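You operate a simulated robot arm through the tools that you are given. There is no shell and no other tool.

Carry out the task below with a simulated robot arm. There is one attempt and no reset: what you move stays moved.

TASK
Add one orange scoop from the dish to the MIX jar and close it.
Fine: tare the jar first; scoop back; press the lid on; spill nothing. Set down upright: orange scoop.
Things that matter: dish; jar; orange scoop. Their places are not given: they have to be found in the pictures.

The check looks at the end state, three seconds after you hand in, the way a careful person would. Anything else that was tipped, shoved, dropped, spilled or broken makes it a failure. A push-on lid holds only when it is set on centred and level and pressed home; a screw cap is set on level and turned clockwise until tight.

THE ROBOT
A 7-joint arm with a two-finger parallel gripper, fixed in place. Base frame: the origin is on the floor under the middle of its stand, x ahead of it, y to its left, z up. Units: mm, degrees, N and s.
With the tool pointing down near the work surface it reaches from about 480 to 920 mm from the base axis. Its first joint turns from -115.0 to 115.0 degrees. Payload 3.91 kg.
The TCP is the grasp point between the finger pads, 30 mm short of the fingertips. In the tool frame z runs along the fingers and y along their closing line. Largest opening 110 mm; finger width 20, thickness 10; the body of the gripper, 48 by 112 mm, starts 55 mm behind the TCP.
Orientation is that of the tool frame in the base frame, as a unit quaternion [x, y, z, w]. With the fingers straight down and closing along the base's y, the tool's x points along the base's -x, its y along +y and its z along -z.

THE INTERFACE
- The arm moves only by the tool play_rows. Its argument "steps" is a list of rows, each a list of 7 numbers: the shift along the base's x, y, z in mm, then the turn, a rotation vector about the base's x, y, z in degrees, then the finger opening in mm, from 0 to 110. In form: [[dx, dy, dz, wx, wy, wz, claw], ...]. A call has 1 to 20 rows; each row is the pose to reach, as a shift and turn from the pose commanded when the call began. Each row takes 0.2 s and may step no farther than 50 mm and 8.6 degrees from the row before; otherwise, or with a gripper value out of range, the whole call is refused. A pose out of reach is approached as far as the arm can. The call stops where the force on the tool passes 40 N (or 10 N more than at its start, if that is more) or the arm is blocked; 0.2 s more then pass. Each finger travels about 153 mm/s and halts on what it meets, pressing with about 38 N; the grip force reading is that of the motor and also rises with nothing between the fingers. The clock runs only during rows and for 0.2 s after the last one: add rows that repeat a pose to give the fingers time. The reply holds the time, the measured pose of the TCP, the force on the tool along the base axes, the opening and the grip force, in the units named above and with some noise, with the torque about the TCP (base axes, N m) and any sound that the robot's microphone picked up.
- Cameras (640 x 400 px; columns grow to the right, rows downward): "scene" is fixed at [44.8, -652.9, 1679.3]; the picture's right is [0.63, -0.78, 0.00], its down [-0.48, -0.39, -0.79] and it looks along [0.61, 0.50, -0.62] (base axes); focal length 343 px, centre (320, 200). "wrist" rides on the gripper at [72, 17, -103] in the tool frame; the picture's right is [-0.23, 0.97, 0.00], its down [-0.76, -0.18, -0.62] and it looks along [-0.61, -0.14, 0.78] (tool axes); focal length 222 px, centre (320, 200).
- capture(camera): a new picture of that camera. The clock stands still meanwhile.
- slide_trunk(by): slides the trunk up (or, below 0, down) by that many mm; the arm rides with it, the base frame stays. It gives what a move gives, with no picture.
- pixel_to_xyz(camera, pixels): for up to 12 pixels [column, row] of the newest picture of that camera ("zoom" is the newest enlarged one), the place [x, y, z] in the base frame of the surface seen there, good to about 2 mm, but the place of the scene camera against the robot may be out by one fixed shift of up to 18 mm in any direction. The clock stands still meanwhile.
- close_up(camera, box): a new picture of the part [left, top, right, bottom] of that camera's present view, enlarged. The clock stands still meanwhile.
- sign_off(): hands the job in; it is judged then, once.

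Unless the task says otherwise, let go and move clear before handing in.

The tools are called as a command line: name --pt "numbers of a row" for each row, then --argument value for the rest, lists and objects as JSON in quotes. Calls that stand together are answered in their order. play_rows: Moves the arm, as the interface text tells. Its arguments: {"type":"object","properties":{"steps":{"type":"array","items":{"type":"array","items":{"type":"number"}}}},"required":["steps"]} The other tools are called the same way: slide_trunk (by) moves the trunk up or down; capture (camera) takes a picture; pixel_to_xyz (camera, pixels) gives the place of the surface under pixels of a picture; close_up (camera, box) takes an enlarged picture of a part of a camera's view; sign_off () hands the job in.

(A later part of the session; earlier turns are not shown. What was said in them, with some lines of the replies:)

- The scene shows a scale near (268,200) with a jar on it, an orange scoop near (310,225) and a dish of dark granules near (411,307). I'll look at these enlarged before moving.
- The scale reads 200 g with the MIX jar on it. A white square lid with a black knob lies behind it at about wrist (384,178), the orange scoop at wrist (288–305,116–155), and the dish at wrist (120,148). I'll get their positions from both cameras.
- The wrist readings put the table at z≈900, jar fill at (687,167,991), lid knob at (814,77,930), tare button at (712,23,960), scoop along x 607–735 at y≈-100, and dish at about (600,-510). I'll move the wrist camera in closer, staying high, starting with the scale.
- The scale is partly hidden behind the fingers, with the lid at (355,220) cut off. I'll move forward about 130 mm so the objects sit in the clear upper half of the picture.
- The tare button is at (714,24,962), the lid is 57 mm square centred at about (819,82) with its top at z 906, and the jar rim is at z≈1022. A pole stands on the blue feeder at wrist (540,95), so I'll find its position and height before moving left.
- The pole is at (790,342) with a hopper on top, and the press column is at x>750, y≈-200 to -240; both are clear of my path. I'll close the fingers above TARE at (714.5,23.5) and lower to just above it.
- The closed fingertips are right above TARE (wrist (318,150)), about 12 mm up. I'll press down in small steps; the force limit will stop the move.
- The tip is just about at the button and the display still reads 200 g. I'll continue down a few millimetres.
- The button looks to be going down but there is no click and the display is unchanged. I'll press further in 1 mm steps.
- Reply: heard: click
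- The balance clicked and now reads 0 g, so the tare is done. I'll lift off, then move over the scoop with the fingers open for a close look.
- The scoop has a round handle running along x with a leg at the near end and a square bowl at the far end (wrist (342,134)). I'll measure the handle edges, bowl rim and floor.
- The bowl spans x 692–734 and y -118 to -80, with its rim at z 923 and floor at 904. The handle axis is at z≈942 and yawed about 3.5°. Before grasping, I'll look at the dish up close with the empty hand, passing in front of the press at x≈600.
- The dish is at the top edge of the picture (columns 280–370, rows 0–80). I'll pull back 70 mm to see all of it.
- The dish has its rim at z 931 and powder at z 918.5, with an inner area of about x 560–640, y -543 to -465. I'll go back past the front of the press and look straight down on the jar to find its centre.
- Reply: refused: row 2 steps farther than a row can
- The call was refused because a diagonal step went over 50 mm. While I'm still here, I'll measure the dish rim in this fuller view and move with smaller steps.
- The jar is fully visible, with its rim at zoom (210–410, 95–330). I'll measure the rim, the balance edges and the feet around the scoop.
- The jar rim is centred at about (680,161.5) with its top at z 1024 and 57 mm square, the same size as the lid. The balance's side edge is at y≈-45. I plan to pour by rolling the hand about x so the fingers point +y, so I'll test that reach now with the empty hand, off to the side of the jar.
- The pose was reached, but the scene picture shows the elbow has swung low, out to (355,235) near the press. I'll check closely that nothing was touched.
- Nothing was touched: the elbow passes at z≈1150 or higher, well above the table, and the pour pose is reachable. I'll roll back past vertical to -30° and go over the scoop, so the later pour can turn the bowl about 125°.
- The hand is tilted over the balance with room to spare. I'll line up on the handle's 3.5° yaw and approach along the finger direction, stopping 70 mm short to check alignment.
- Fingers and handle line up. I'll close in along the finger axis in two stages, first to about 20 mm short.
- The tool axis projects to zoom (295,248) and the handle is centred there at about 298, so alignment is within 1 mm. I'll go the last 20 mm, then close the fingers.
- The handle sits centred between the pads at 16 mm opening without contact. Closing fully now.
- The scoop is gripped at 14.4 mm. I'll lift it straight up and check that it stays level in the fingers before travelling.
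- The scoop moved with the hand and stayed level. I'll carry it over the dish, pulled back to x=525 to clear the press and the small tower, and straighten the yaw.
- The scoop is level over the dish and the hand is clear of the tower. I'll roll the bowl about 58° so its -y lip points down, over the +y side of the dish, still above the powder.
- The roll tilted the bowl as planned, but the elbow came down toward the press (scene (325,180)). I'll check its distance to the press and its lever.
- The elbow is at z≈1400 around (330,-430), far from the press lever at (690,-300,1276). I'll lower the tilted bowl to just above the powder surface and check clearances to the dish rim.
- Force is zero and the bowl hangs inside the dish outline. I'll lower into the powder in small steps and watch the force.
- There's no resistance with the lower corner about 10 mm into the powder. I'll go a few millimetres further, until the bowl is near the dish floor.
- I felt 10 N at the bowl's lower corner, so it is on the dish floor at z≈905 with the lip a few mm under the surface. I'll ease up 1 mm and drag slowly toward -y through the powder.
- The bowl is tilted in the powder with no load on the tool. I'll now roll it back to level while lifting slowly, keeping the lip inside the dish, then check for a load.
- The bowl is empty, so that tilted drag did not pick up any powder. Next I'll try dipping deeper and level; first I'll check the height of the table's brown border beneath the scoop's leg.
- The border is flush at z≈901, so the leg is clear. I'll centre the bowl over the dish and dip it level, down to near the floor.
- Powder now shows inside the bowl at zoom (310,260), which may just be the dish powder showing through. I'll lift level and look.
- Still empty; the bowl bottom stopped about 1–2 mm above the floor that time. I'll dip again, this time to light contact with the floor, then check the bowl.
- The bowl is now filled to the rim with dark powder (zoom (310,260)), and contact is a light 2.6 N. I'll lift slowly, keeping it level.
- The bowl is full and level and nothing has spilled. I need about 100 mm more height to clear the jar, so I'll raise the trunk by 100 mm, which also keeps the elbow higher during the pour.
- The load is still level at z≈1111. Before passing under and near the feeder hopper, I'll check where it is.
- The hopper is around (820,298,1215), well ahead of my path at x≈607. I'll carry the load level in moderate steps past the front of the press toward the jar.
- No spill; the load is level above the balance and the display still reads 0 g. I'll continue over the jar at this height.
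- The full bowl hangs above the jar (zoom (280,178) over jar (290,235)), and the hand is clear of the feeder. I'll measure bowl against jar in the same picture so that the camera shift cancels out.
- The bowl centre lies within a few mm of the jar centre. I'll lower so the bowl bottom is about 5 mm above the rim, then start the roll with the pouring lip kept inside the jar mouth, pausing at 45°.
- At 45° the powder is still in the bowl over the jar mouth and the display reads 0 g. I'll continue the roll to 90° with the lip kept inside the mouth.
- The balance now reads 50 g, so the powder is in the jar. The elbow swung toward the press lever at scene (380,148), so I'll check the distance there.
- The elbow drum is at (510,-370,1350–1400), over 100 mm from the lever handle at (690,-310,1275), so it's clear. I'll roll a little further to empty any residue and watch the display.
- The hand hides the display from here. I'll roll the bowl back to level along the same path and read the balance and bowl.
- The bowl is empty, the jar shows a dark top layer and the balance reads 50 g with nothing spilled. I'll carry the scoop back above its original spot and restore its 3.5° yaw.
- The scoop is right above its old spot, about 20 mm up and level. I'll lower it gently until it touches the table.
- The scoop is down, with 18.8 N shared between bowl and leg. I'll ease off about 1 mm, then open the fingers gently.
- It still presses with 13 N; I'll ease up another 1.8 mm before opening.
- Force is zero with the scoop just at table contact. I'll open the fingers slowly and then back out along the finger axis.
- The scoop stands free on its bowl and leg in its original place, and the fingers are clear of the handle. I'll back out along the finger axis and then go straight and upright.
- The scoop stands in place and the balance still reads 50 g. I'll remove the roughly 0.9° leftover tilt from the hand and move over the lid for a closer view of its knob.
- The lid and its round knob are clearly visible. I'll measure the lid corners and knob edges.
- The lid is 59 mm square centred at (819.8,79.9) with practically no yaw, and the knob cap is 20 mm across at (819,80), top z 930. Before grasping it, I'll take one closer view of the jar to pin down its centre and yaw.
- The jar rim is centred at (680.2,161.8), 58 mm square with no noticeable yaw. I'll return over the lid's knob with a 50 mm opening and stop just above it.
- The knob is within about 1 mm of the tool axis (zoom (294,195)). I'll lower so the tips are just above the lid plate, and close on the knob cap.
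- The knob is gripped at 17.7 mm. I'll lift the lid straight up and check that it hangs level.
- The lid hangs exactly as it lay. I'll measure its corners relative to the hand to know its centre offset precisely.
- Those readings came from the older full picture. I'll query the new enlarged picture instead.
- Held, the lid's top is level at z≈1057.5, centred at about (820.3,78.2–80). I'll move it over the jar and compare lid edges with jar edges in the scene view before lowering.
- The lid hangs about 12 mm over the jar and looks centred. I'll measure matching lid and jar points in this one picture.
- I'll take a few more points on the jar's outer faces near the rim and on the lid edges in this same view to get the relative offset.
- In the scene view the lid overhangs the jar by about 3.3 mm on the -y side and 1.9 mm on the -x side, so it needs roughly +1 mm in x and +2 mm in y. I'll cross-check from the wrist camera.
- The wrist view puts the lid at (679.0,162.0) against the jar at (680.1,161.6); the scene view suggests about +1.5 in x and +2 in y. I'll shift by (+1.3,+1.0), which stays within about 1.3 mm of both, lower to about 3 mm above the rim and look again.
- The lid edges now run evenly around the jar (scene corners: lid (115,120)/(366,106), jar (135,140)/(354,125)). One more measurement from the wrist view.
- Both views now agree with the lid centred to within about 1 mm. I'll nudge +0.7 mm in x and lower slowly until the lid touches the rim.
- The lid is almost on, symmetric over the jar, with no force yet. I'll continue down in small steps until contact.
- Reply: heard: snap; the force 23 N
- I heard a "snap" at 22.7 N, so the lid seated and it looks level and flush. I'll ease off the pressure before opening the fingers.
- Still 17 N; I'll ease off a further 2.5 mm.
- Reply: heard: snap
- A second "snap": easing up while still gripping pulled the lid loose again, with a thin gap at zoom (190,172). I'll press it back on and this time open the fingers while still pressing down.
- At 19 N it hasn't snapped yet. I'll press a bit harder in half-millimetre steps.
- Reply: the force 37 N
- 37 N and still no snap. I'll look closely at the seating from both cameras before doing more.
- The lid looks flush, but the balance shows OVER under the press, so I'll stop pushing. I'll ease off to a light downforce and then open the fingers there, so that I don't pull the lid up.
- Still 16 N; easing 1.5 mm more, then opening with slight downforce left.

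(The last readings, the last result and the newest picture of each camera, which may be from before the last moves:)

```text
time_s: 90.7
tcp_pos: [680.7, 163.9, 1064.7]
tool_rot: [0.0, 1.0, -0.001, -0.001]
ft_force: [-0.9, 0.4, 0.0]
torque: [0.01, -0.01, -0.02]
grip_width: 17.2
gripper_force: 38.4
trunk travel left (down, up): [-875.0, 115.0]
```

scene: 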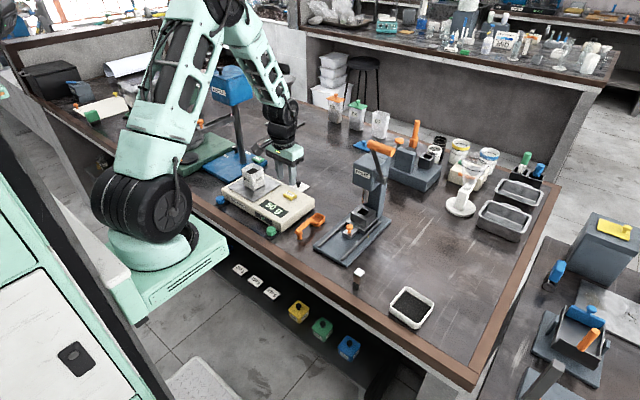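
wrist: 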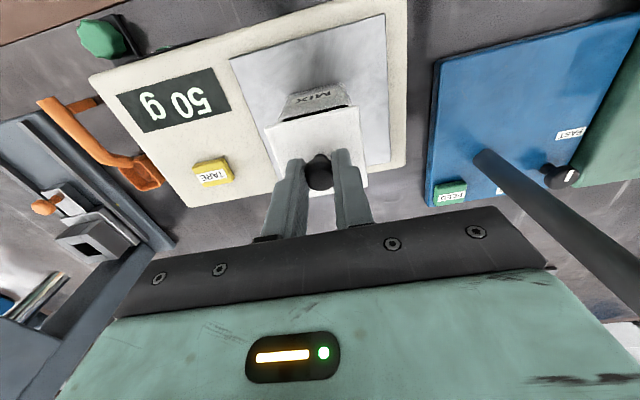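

Force is zero and there was no unsnapping sound. Opening the fingers slowly.

play_rows --pt "0 0 0 0 0 0 17" --pt "0 0 0 0 0 0 20" --pt "0 0 0 0 0 0 28" --pt "0 0 0 0 0 0 40" --pt "0 0 0 0 0 0 50" --pt "0 0 0 0 0 0 50"

close_up --camera "scene" --box '[240, 160, 280, 185]'

close_up --camera "scene" --box '[220, 150, 330, 230]'

close_up --camera "wrist" --box '[250, 70, 390, 200]'

```text
time_s: 92.1
tcp_pos: [681.7, 163.9, 1064.9]
tool_rot: [0.0, 1.0, 0.0, 0.0]
ft_force: [0.7, -0.9, -0.6]
torque: [0.01, 0.01, -0.01]
grip_width: 50.1
gripper_force: 0.0
trunk travel left (down, up): [-875.0, 115.0]
heard: snap
```

```text
16.00 times, centred on (260, 172) of scene
```

zoom: 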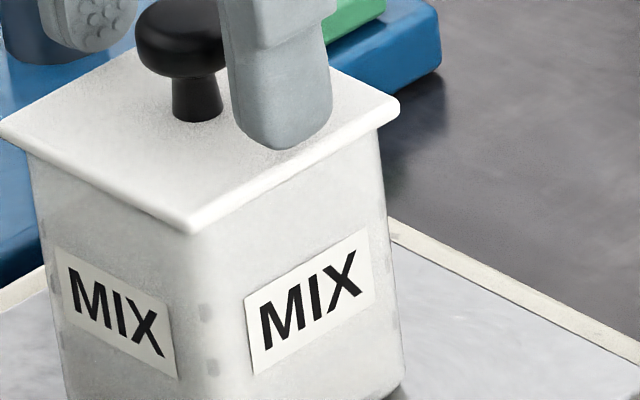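

```text
5.00 times, centred on (275, 190) of scene
```

zoom: 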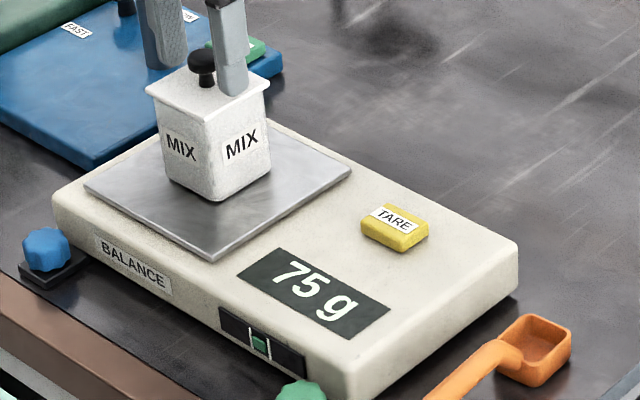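

```text
3.08 times, centred on (320, 135) of wrist
```

zoom: 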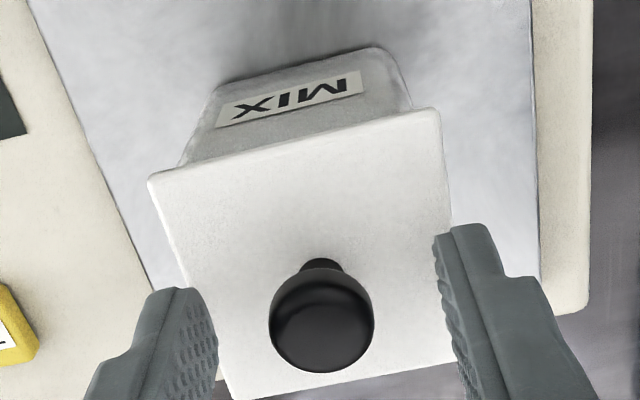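

The balance reads 75 g (50 g plus the lid) and the lid sits flush, but that last "snap" is ambiguous. I'll rise clear, look at the seating from above, and then press once on top of the knob with closed fingers.

play_rows --pt "0 0 10 0 0 0 50" --pt "0 0 30 0 0 0 60" --pt "0 0 50 0 0 0 80" --pt "0 0 55 0 0 0 110" --pt "0 0 55 0 0 0 110"

capture --camera "wrist"

close_up --camera "wrist" --box '[250, 60, 390, 190]'

close_up --camera "scene" --box '[235, 150, 295, 195]'

```text
time_s: 93.3
tcp_pos: [679.8, 163.3, 1121.0]
tool_rot: [0.0, 1.0, 0.0, -0.001]
ft_force: [0.0, 0.1, 0.5]
torque: [0.0, -0.01, 0.0]
grip_width: 109.9
gripper_force: 0.0
trunk travel left (down, up): [-875.0, 115.0]
```

```text
taken
```

wrist: 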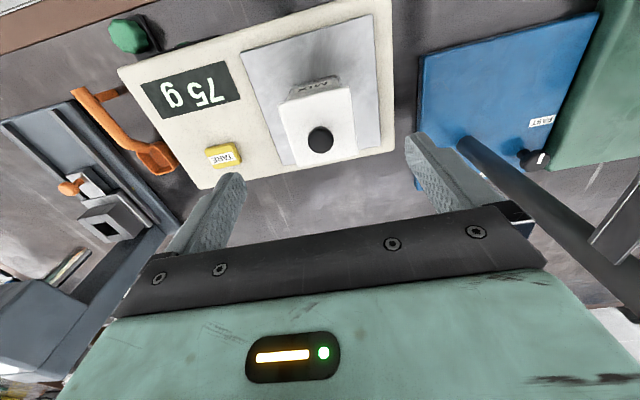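

```text
3.08 times, centred on (320, 125) of wrist
```

zoom: 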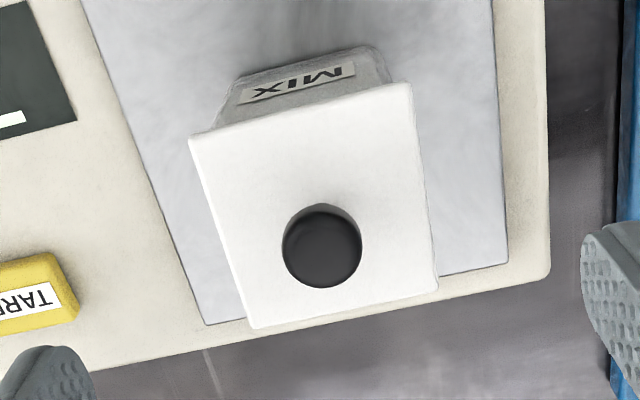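

```text
8.89 times, centred on (265, 172) of scene
```

zoom: 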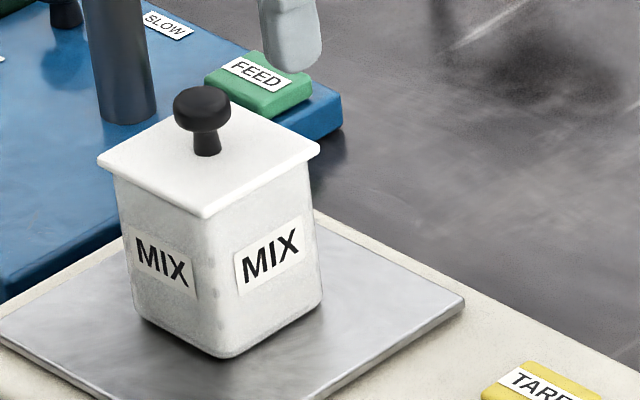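

The lid sits square and flat on the jar. I'll check the lid's corner heights and centre against the jar with the wrist camera.

pixel_to_xyz --camera "wrist" --pixels '[[280, 107], [348, 91], [355, 150], [300, 162], [320, 138], [312, 98], [328, 158], [287, 130], [352, 115], [321, 150], [312, 138], [331, 140]]'

pixel_to_xyz --camera "zoom" --pixels '[[102, 160], [205, 212], [315, 150], [150, 182], [260, 185], [203, 225], [120, 182], [315, 172], [155, 202], [260, 202], [195, 100], [190, 140]]'

```text
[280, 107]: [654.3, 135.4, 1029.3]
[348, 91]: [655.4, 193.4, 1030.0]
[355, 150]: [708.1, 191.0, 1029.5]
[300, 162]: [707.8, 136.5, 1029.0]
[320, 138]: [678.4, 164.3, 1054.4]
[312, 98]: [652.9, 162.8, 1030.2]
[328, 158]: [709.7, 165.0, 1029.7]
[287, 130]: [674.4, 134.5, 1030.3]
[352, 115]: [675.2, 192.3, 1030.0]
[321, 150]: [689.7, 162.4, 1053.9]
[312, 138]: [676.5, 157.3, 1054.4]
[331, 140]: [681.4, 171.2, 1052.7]
```

```text
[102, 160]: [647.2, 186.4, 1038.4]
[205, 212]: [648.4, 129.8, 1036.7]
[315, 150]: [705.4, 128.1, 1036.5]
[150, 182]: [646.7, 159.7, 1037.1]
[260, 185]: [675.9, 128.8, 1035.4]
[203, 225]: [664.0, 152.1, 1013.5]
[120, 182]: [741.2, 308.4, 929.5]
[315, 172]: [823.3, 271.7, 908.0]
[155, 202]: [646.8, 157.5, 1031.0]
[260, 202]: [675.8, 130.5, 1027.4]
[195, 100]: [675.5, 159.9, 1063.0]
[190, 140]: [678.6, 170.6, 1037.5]
```

The lid's corners are all at z 1029–1030 (level) and it's centred on the jar within about 1 mm. I'll now close the fingers and press gently on top of the knob in small steps, listening for a snap.

play_rows --pt "0 0 0 0 0 0 70" --pt "0 0 0 0 0 0 35" --pt "0 0 0 0 0 0 0" --pt "0 0 -15 0 0 0 0" --pt "0 0 -28 0 0 0 0" --pt "0 0 -33 0 0 0 0" --pt "0 0 -33 0 0 0 0"

close_up --camera "scene" --box '[235, 135, 295, 195]'

```text
time_s: 94.9
tcp_pos: [679.9, 163.3, 1087.3]
tool_rot: [0.0, 1.0, 0.001, 0.001]
ft_force: [0.4, 0.1, -0.6]
torque: [0.05, -0.04, 0.0]
grip_width: 0.0
gripper_force: 37.5
trunk travel left (down, up): [-875.0, 115.0]
```

```text
6.67 times, centred on (265, 165) of scene
```

zoom: 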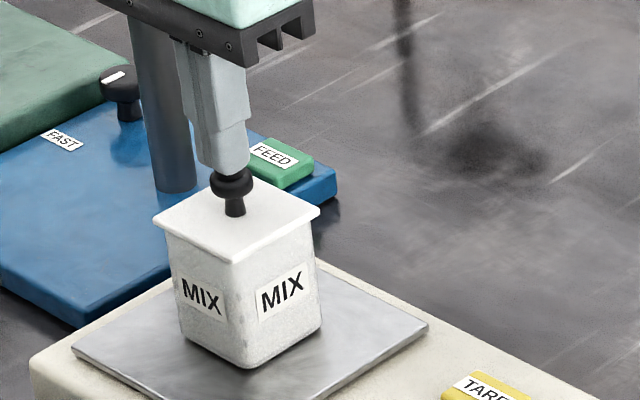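

The closed tips are centred just above the knob. Pressing down in small steps.

play_rows --pt "0 0 -1.5 0 0 0 0" --pt "0 0 -2.5 0 0 0 0" --pt "0 0 -3.5 0 0 0 0" --pt "0 0 -4.5 0 0 0 0" --pt "0 0 -5.0 0 0 0 0"

close_up --camera "scene" --box '[220, 150, 330, 230]'

```text
time_s: 96.1
tcp_pos: [680.9, 162.9, 1082.4]
tool_rot: [0.001, 1.0, 0.0, 0.001]
ft_force: [-0.6, -2.2, 9.9]
torque: [-0.02, 0.02, -0.03]
grip_width: 0.0
gripper_force: 37.8
trunk travel left (down, up): [-875.0, 115.0]
```

```text
5.00 times, centred on (275, 190) of scene
```

zoom: 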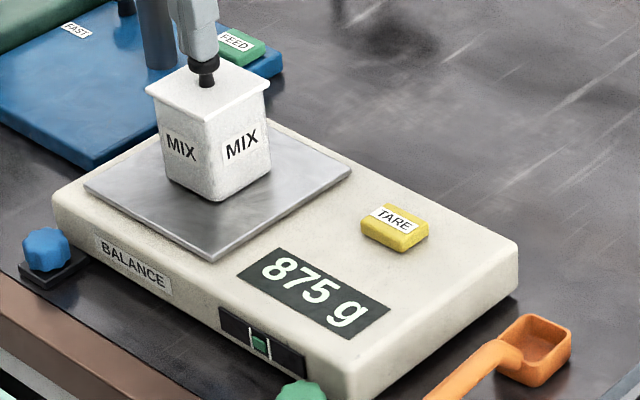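

Contact at about 8–10 N (balance shows 875 g). I'll press on in half-millimetre steps up to about 25 N.

play_rows --pt "0 0 -0.6 0 0 0 0" --pt "0 0 -1.2 0 0 0 0" --pt "0 0 -1.8 0 0 0 0" --pt "0 0 -2.2 0 0 0 0"

close_up --camera "scene" --box '[220, 150, 330, 230]'

```text
time_s: 97.1
tcp_pos: [680.9, 162.6, 1081.8]
tool_rot: [0.0, 1.0, 0.001, 0.002]
ft_force: [-4.9, 1.7, 33.0]
torque: [0.08, 0.03, -0.02]
grip_width: 0.1
gripper_force: 37.6
trunk travel left (down, up): [-875.0, 115.0]
```

```text
5.00 times, centred on (275, 190) of scene
```

zoom: 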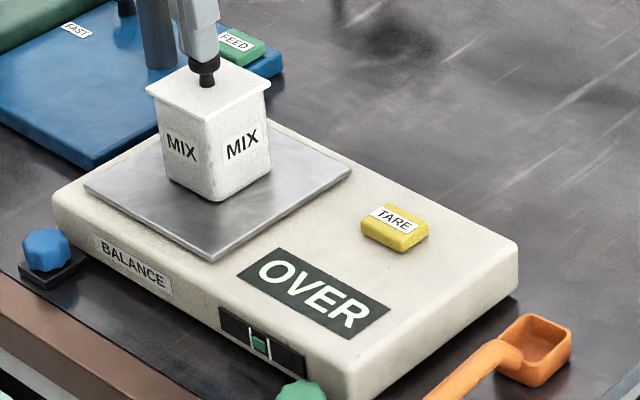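

33 N and no new snap. I'll compare the seating under load closely with the earlier pictures before releasing.

close_up --camera "scene" --box '[240, 160, 280, 185]'

close_up --camera "wrist" --box '[250, 40, 390, 170]'

```text
16.00 times, centred on (260, 172) of scene
```

zoom: 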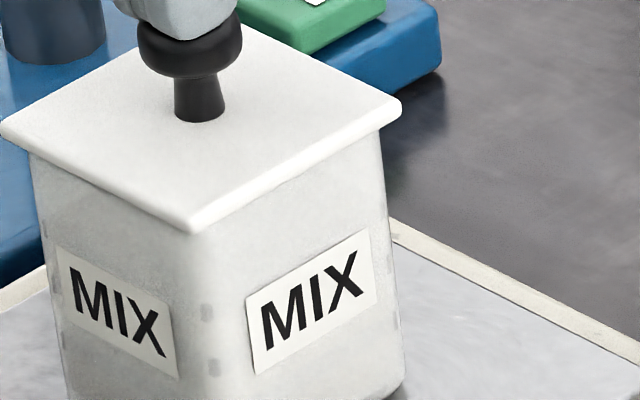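

```text
3.08 times, centred on (320, 105) of wrist
```

zoom: 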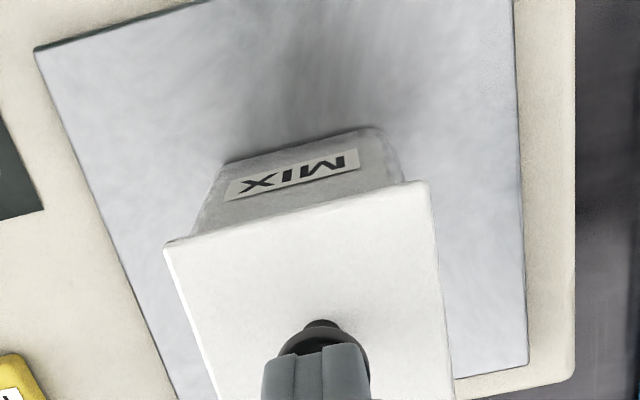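

Under 33 N the lid sits no lower than it did unloaded, so it is already all the way down. I'll take the pressure off slowly and listen.

play_rows --pt "0 0 0.8 0 0 0 0" --pt "0 0 1.6 0 0 0 0" --pt "0 0 2.4 0 0 0 0" --pt "0 0 4 0 0 0 0" --pt "0 0 8 0 0 0 0" --pt "0 0 15 0 0 0 0"

close_up --camera "scene" --box '[240, 160, 280, 185]'

close_up --camera "scene" --box '[220, 150, 330, 230]'

```text
time_s: 98.5
tcp_pos: [680.2, 160.3, 1094.7]
tool_rot: [0.0, 1.0, -0.001, -0.001]
ft_force: [0.0, 0.7, 0.2]
torque: [0.02, 0.06, 0.01]
grip_width: 0.1
gripper_force: 38.0
trunk travel left (down, up): [-875.0, 115.0]
```

```text
16.00 times, centred on (260, 172) of scene
```

zoom: 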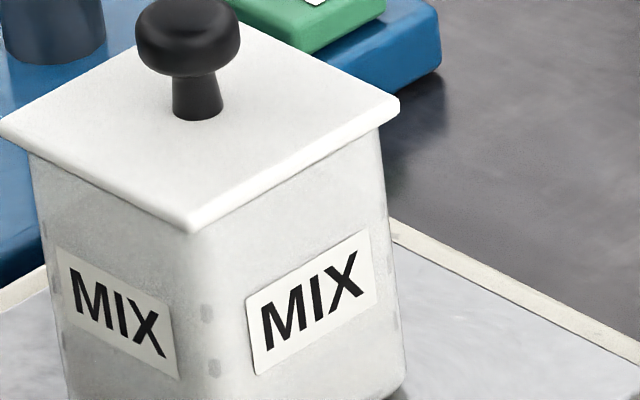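

```text
5.00 times, centred on (275, 190) of scene
```

zoom: 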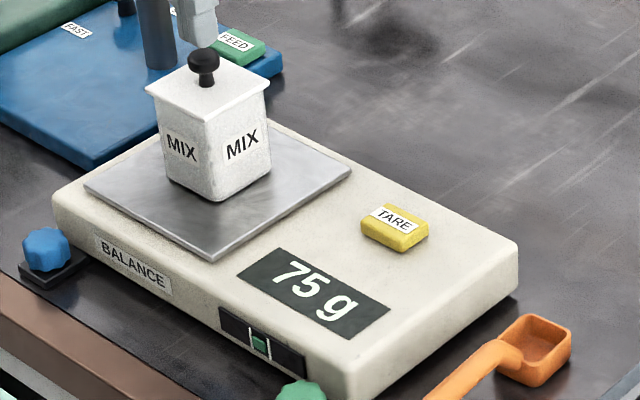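

No further snap on pressing or releasing; the lid is flush, level and centred, and the balance reads a steady 75 g, so it is seated. I'll retreat straight up and then back, clear of everything.

play_rows --pt "0 0 30 0 0 0 0" --pt "0 0 70 0 0 0 0" --pt "0 -20 110 0 0 0 20" --pt "-20 -60 130 0 0 0 40" --pt "-50 -95 140 0 0 0 60" --pt "-85 -130 145 0 0 0 80" --pt "-110 -165 150 0 0 0 80" --pt "-120 -185 150 0 0 0 80" --pt "-120 -185 150 0 0 0 80"

capture --camera "scene"

close_up --camera "scene" --box '[220, 140, 360, 250]'

close_up --camera "scene" --box '[330, 230, 470, 340]'

capture --camera "wrist"

```text
time_s: 100.5
tcp_pos: [560.2, -20.7, 1245.9]
tool_rot: [0.001, 1.0, 0.0, 0.001]
ft_force: [-0.3, 0.0, 0.7]
torque: [0.03, 0.0, 0.01]
grip_width: 80.0
gripper_force: 0.0
trunk travel left (down, up): [-875.0, 115.0]
```

```text
taken
```

scene: 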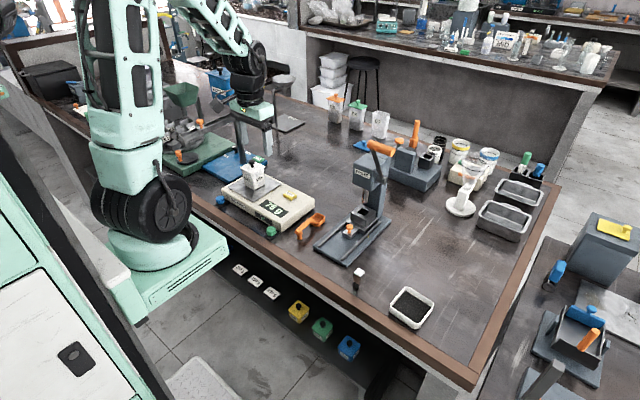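

```text
3.64 times, centred on (290, 195) of scene
```

zoom: 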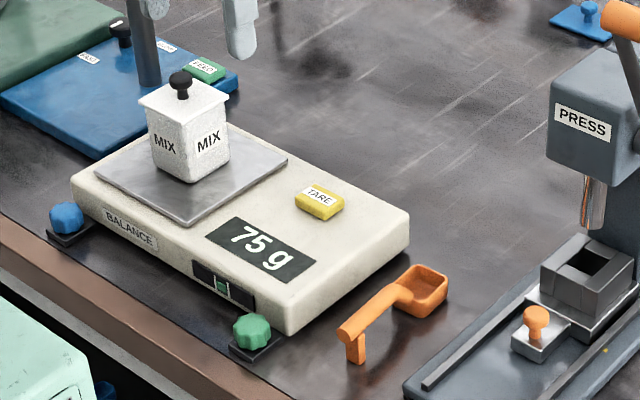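

```text
3.64 times, centred on (400, 285) of scene
```

zoom: 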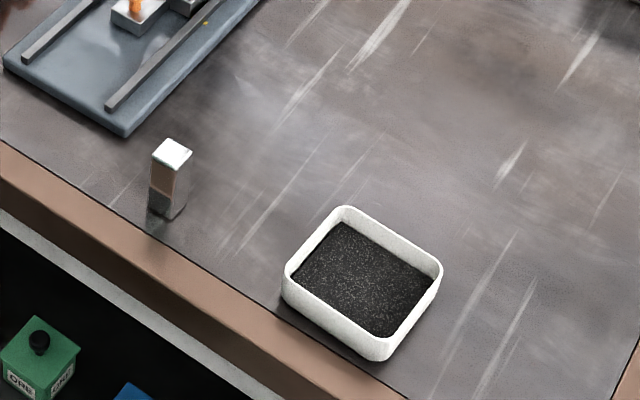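

```text
taken
```

wrist: 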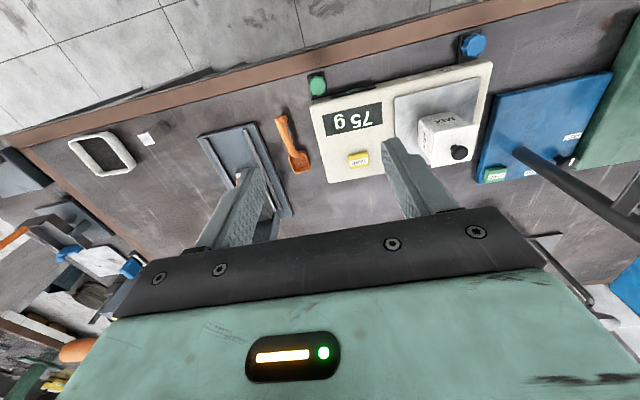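

The final pictures show the lid level on the MIX jar with the balance at 75 g (50 g powder plus the lid). The orange scoop is upright in its old place, the dish is undisturbed, nothing is spilled, and the hand is clear, so I'm handing in.

sign_off

```text
The job is handed in.
```

The MIX jar now holds one orange scoop from the dish and has its lid on, and the job is handed in. I'm fairly sure the lid is locked, but I couldn't confirm it directly.

- **Tare:** I pressed TARE first and the balance went from 200 g to 0 g.
- **Scoop:** One level scoop went into the jar, and the balance read 50 g. The first two dips came up empty, so only one scoop was added. I saw no spill in the pictures.
- **Scoop back:** The orange scoop is upright on its bowl and leg, in its original place.
- **Lid:** The first press snapped the lid on, but lifting while still gripping the knob pulled it loose again.
    - I pressed it back down to about 37 N without a snap, and heard one only as the fingers opened.
    - Pressing again on the knob at 33 N moved nothing and made no further sound. I take that to mean it is fully down, but I did not try pulling on it.
    - It sits level and centred to within about 1 mm.
- **Balance:** It briefly showed OVER while I pressed the lid. Afterwards it settled at 75 g, which fits the powder plus a lid of about 25 g.
- **Jar:** It shifted about 1 mm on the pan when the lid first went on.

The dish, press, tower and feeder look undisturbed in the last pictures.
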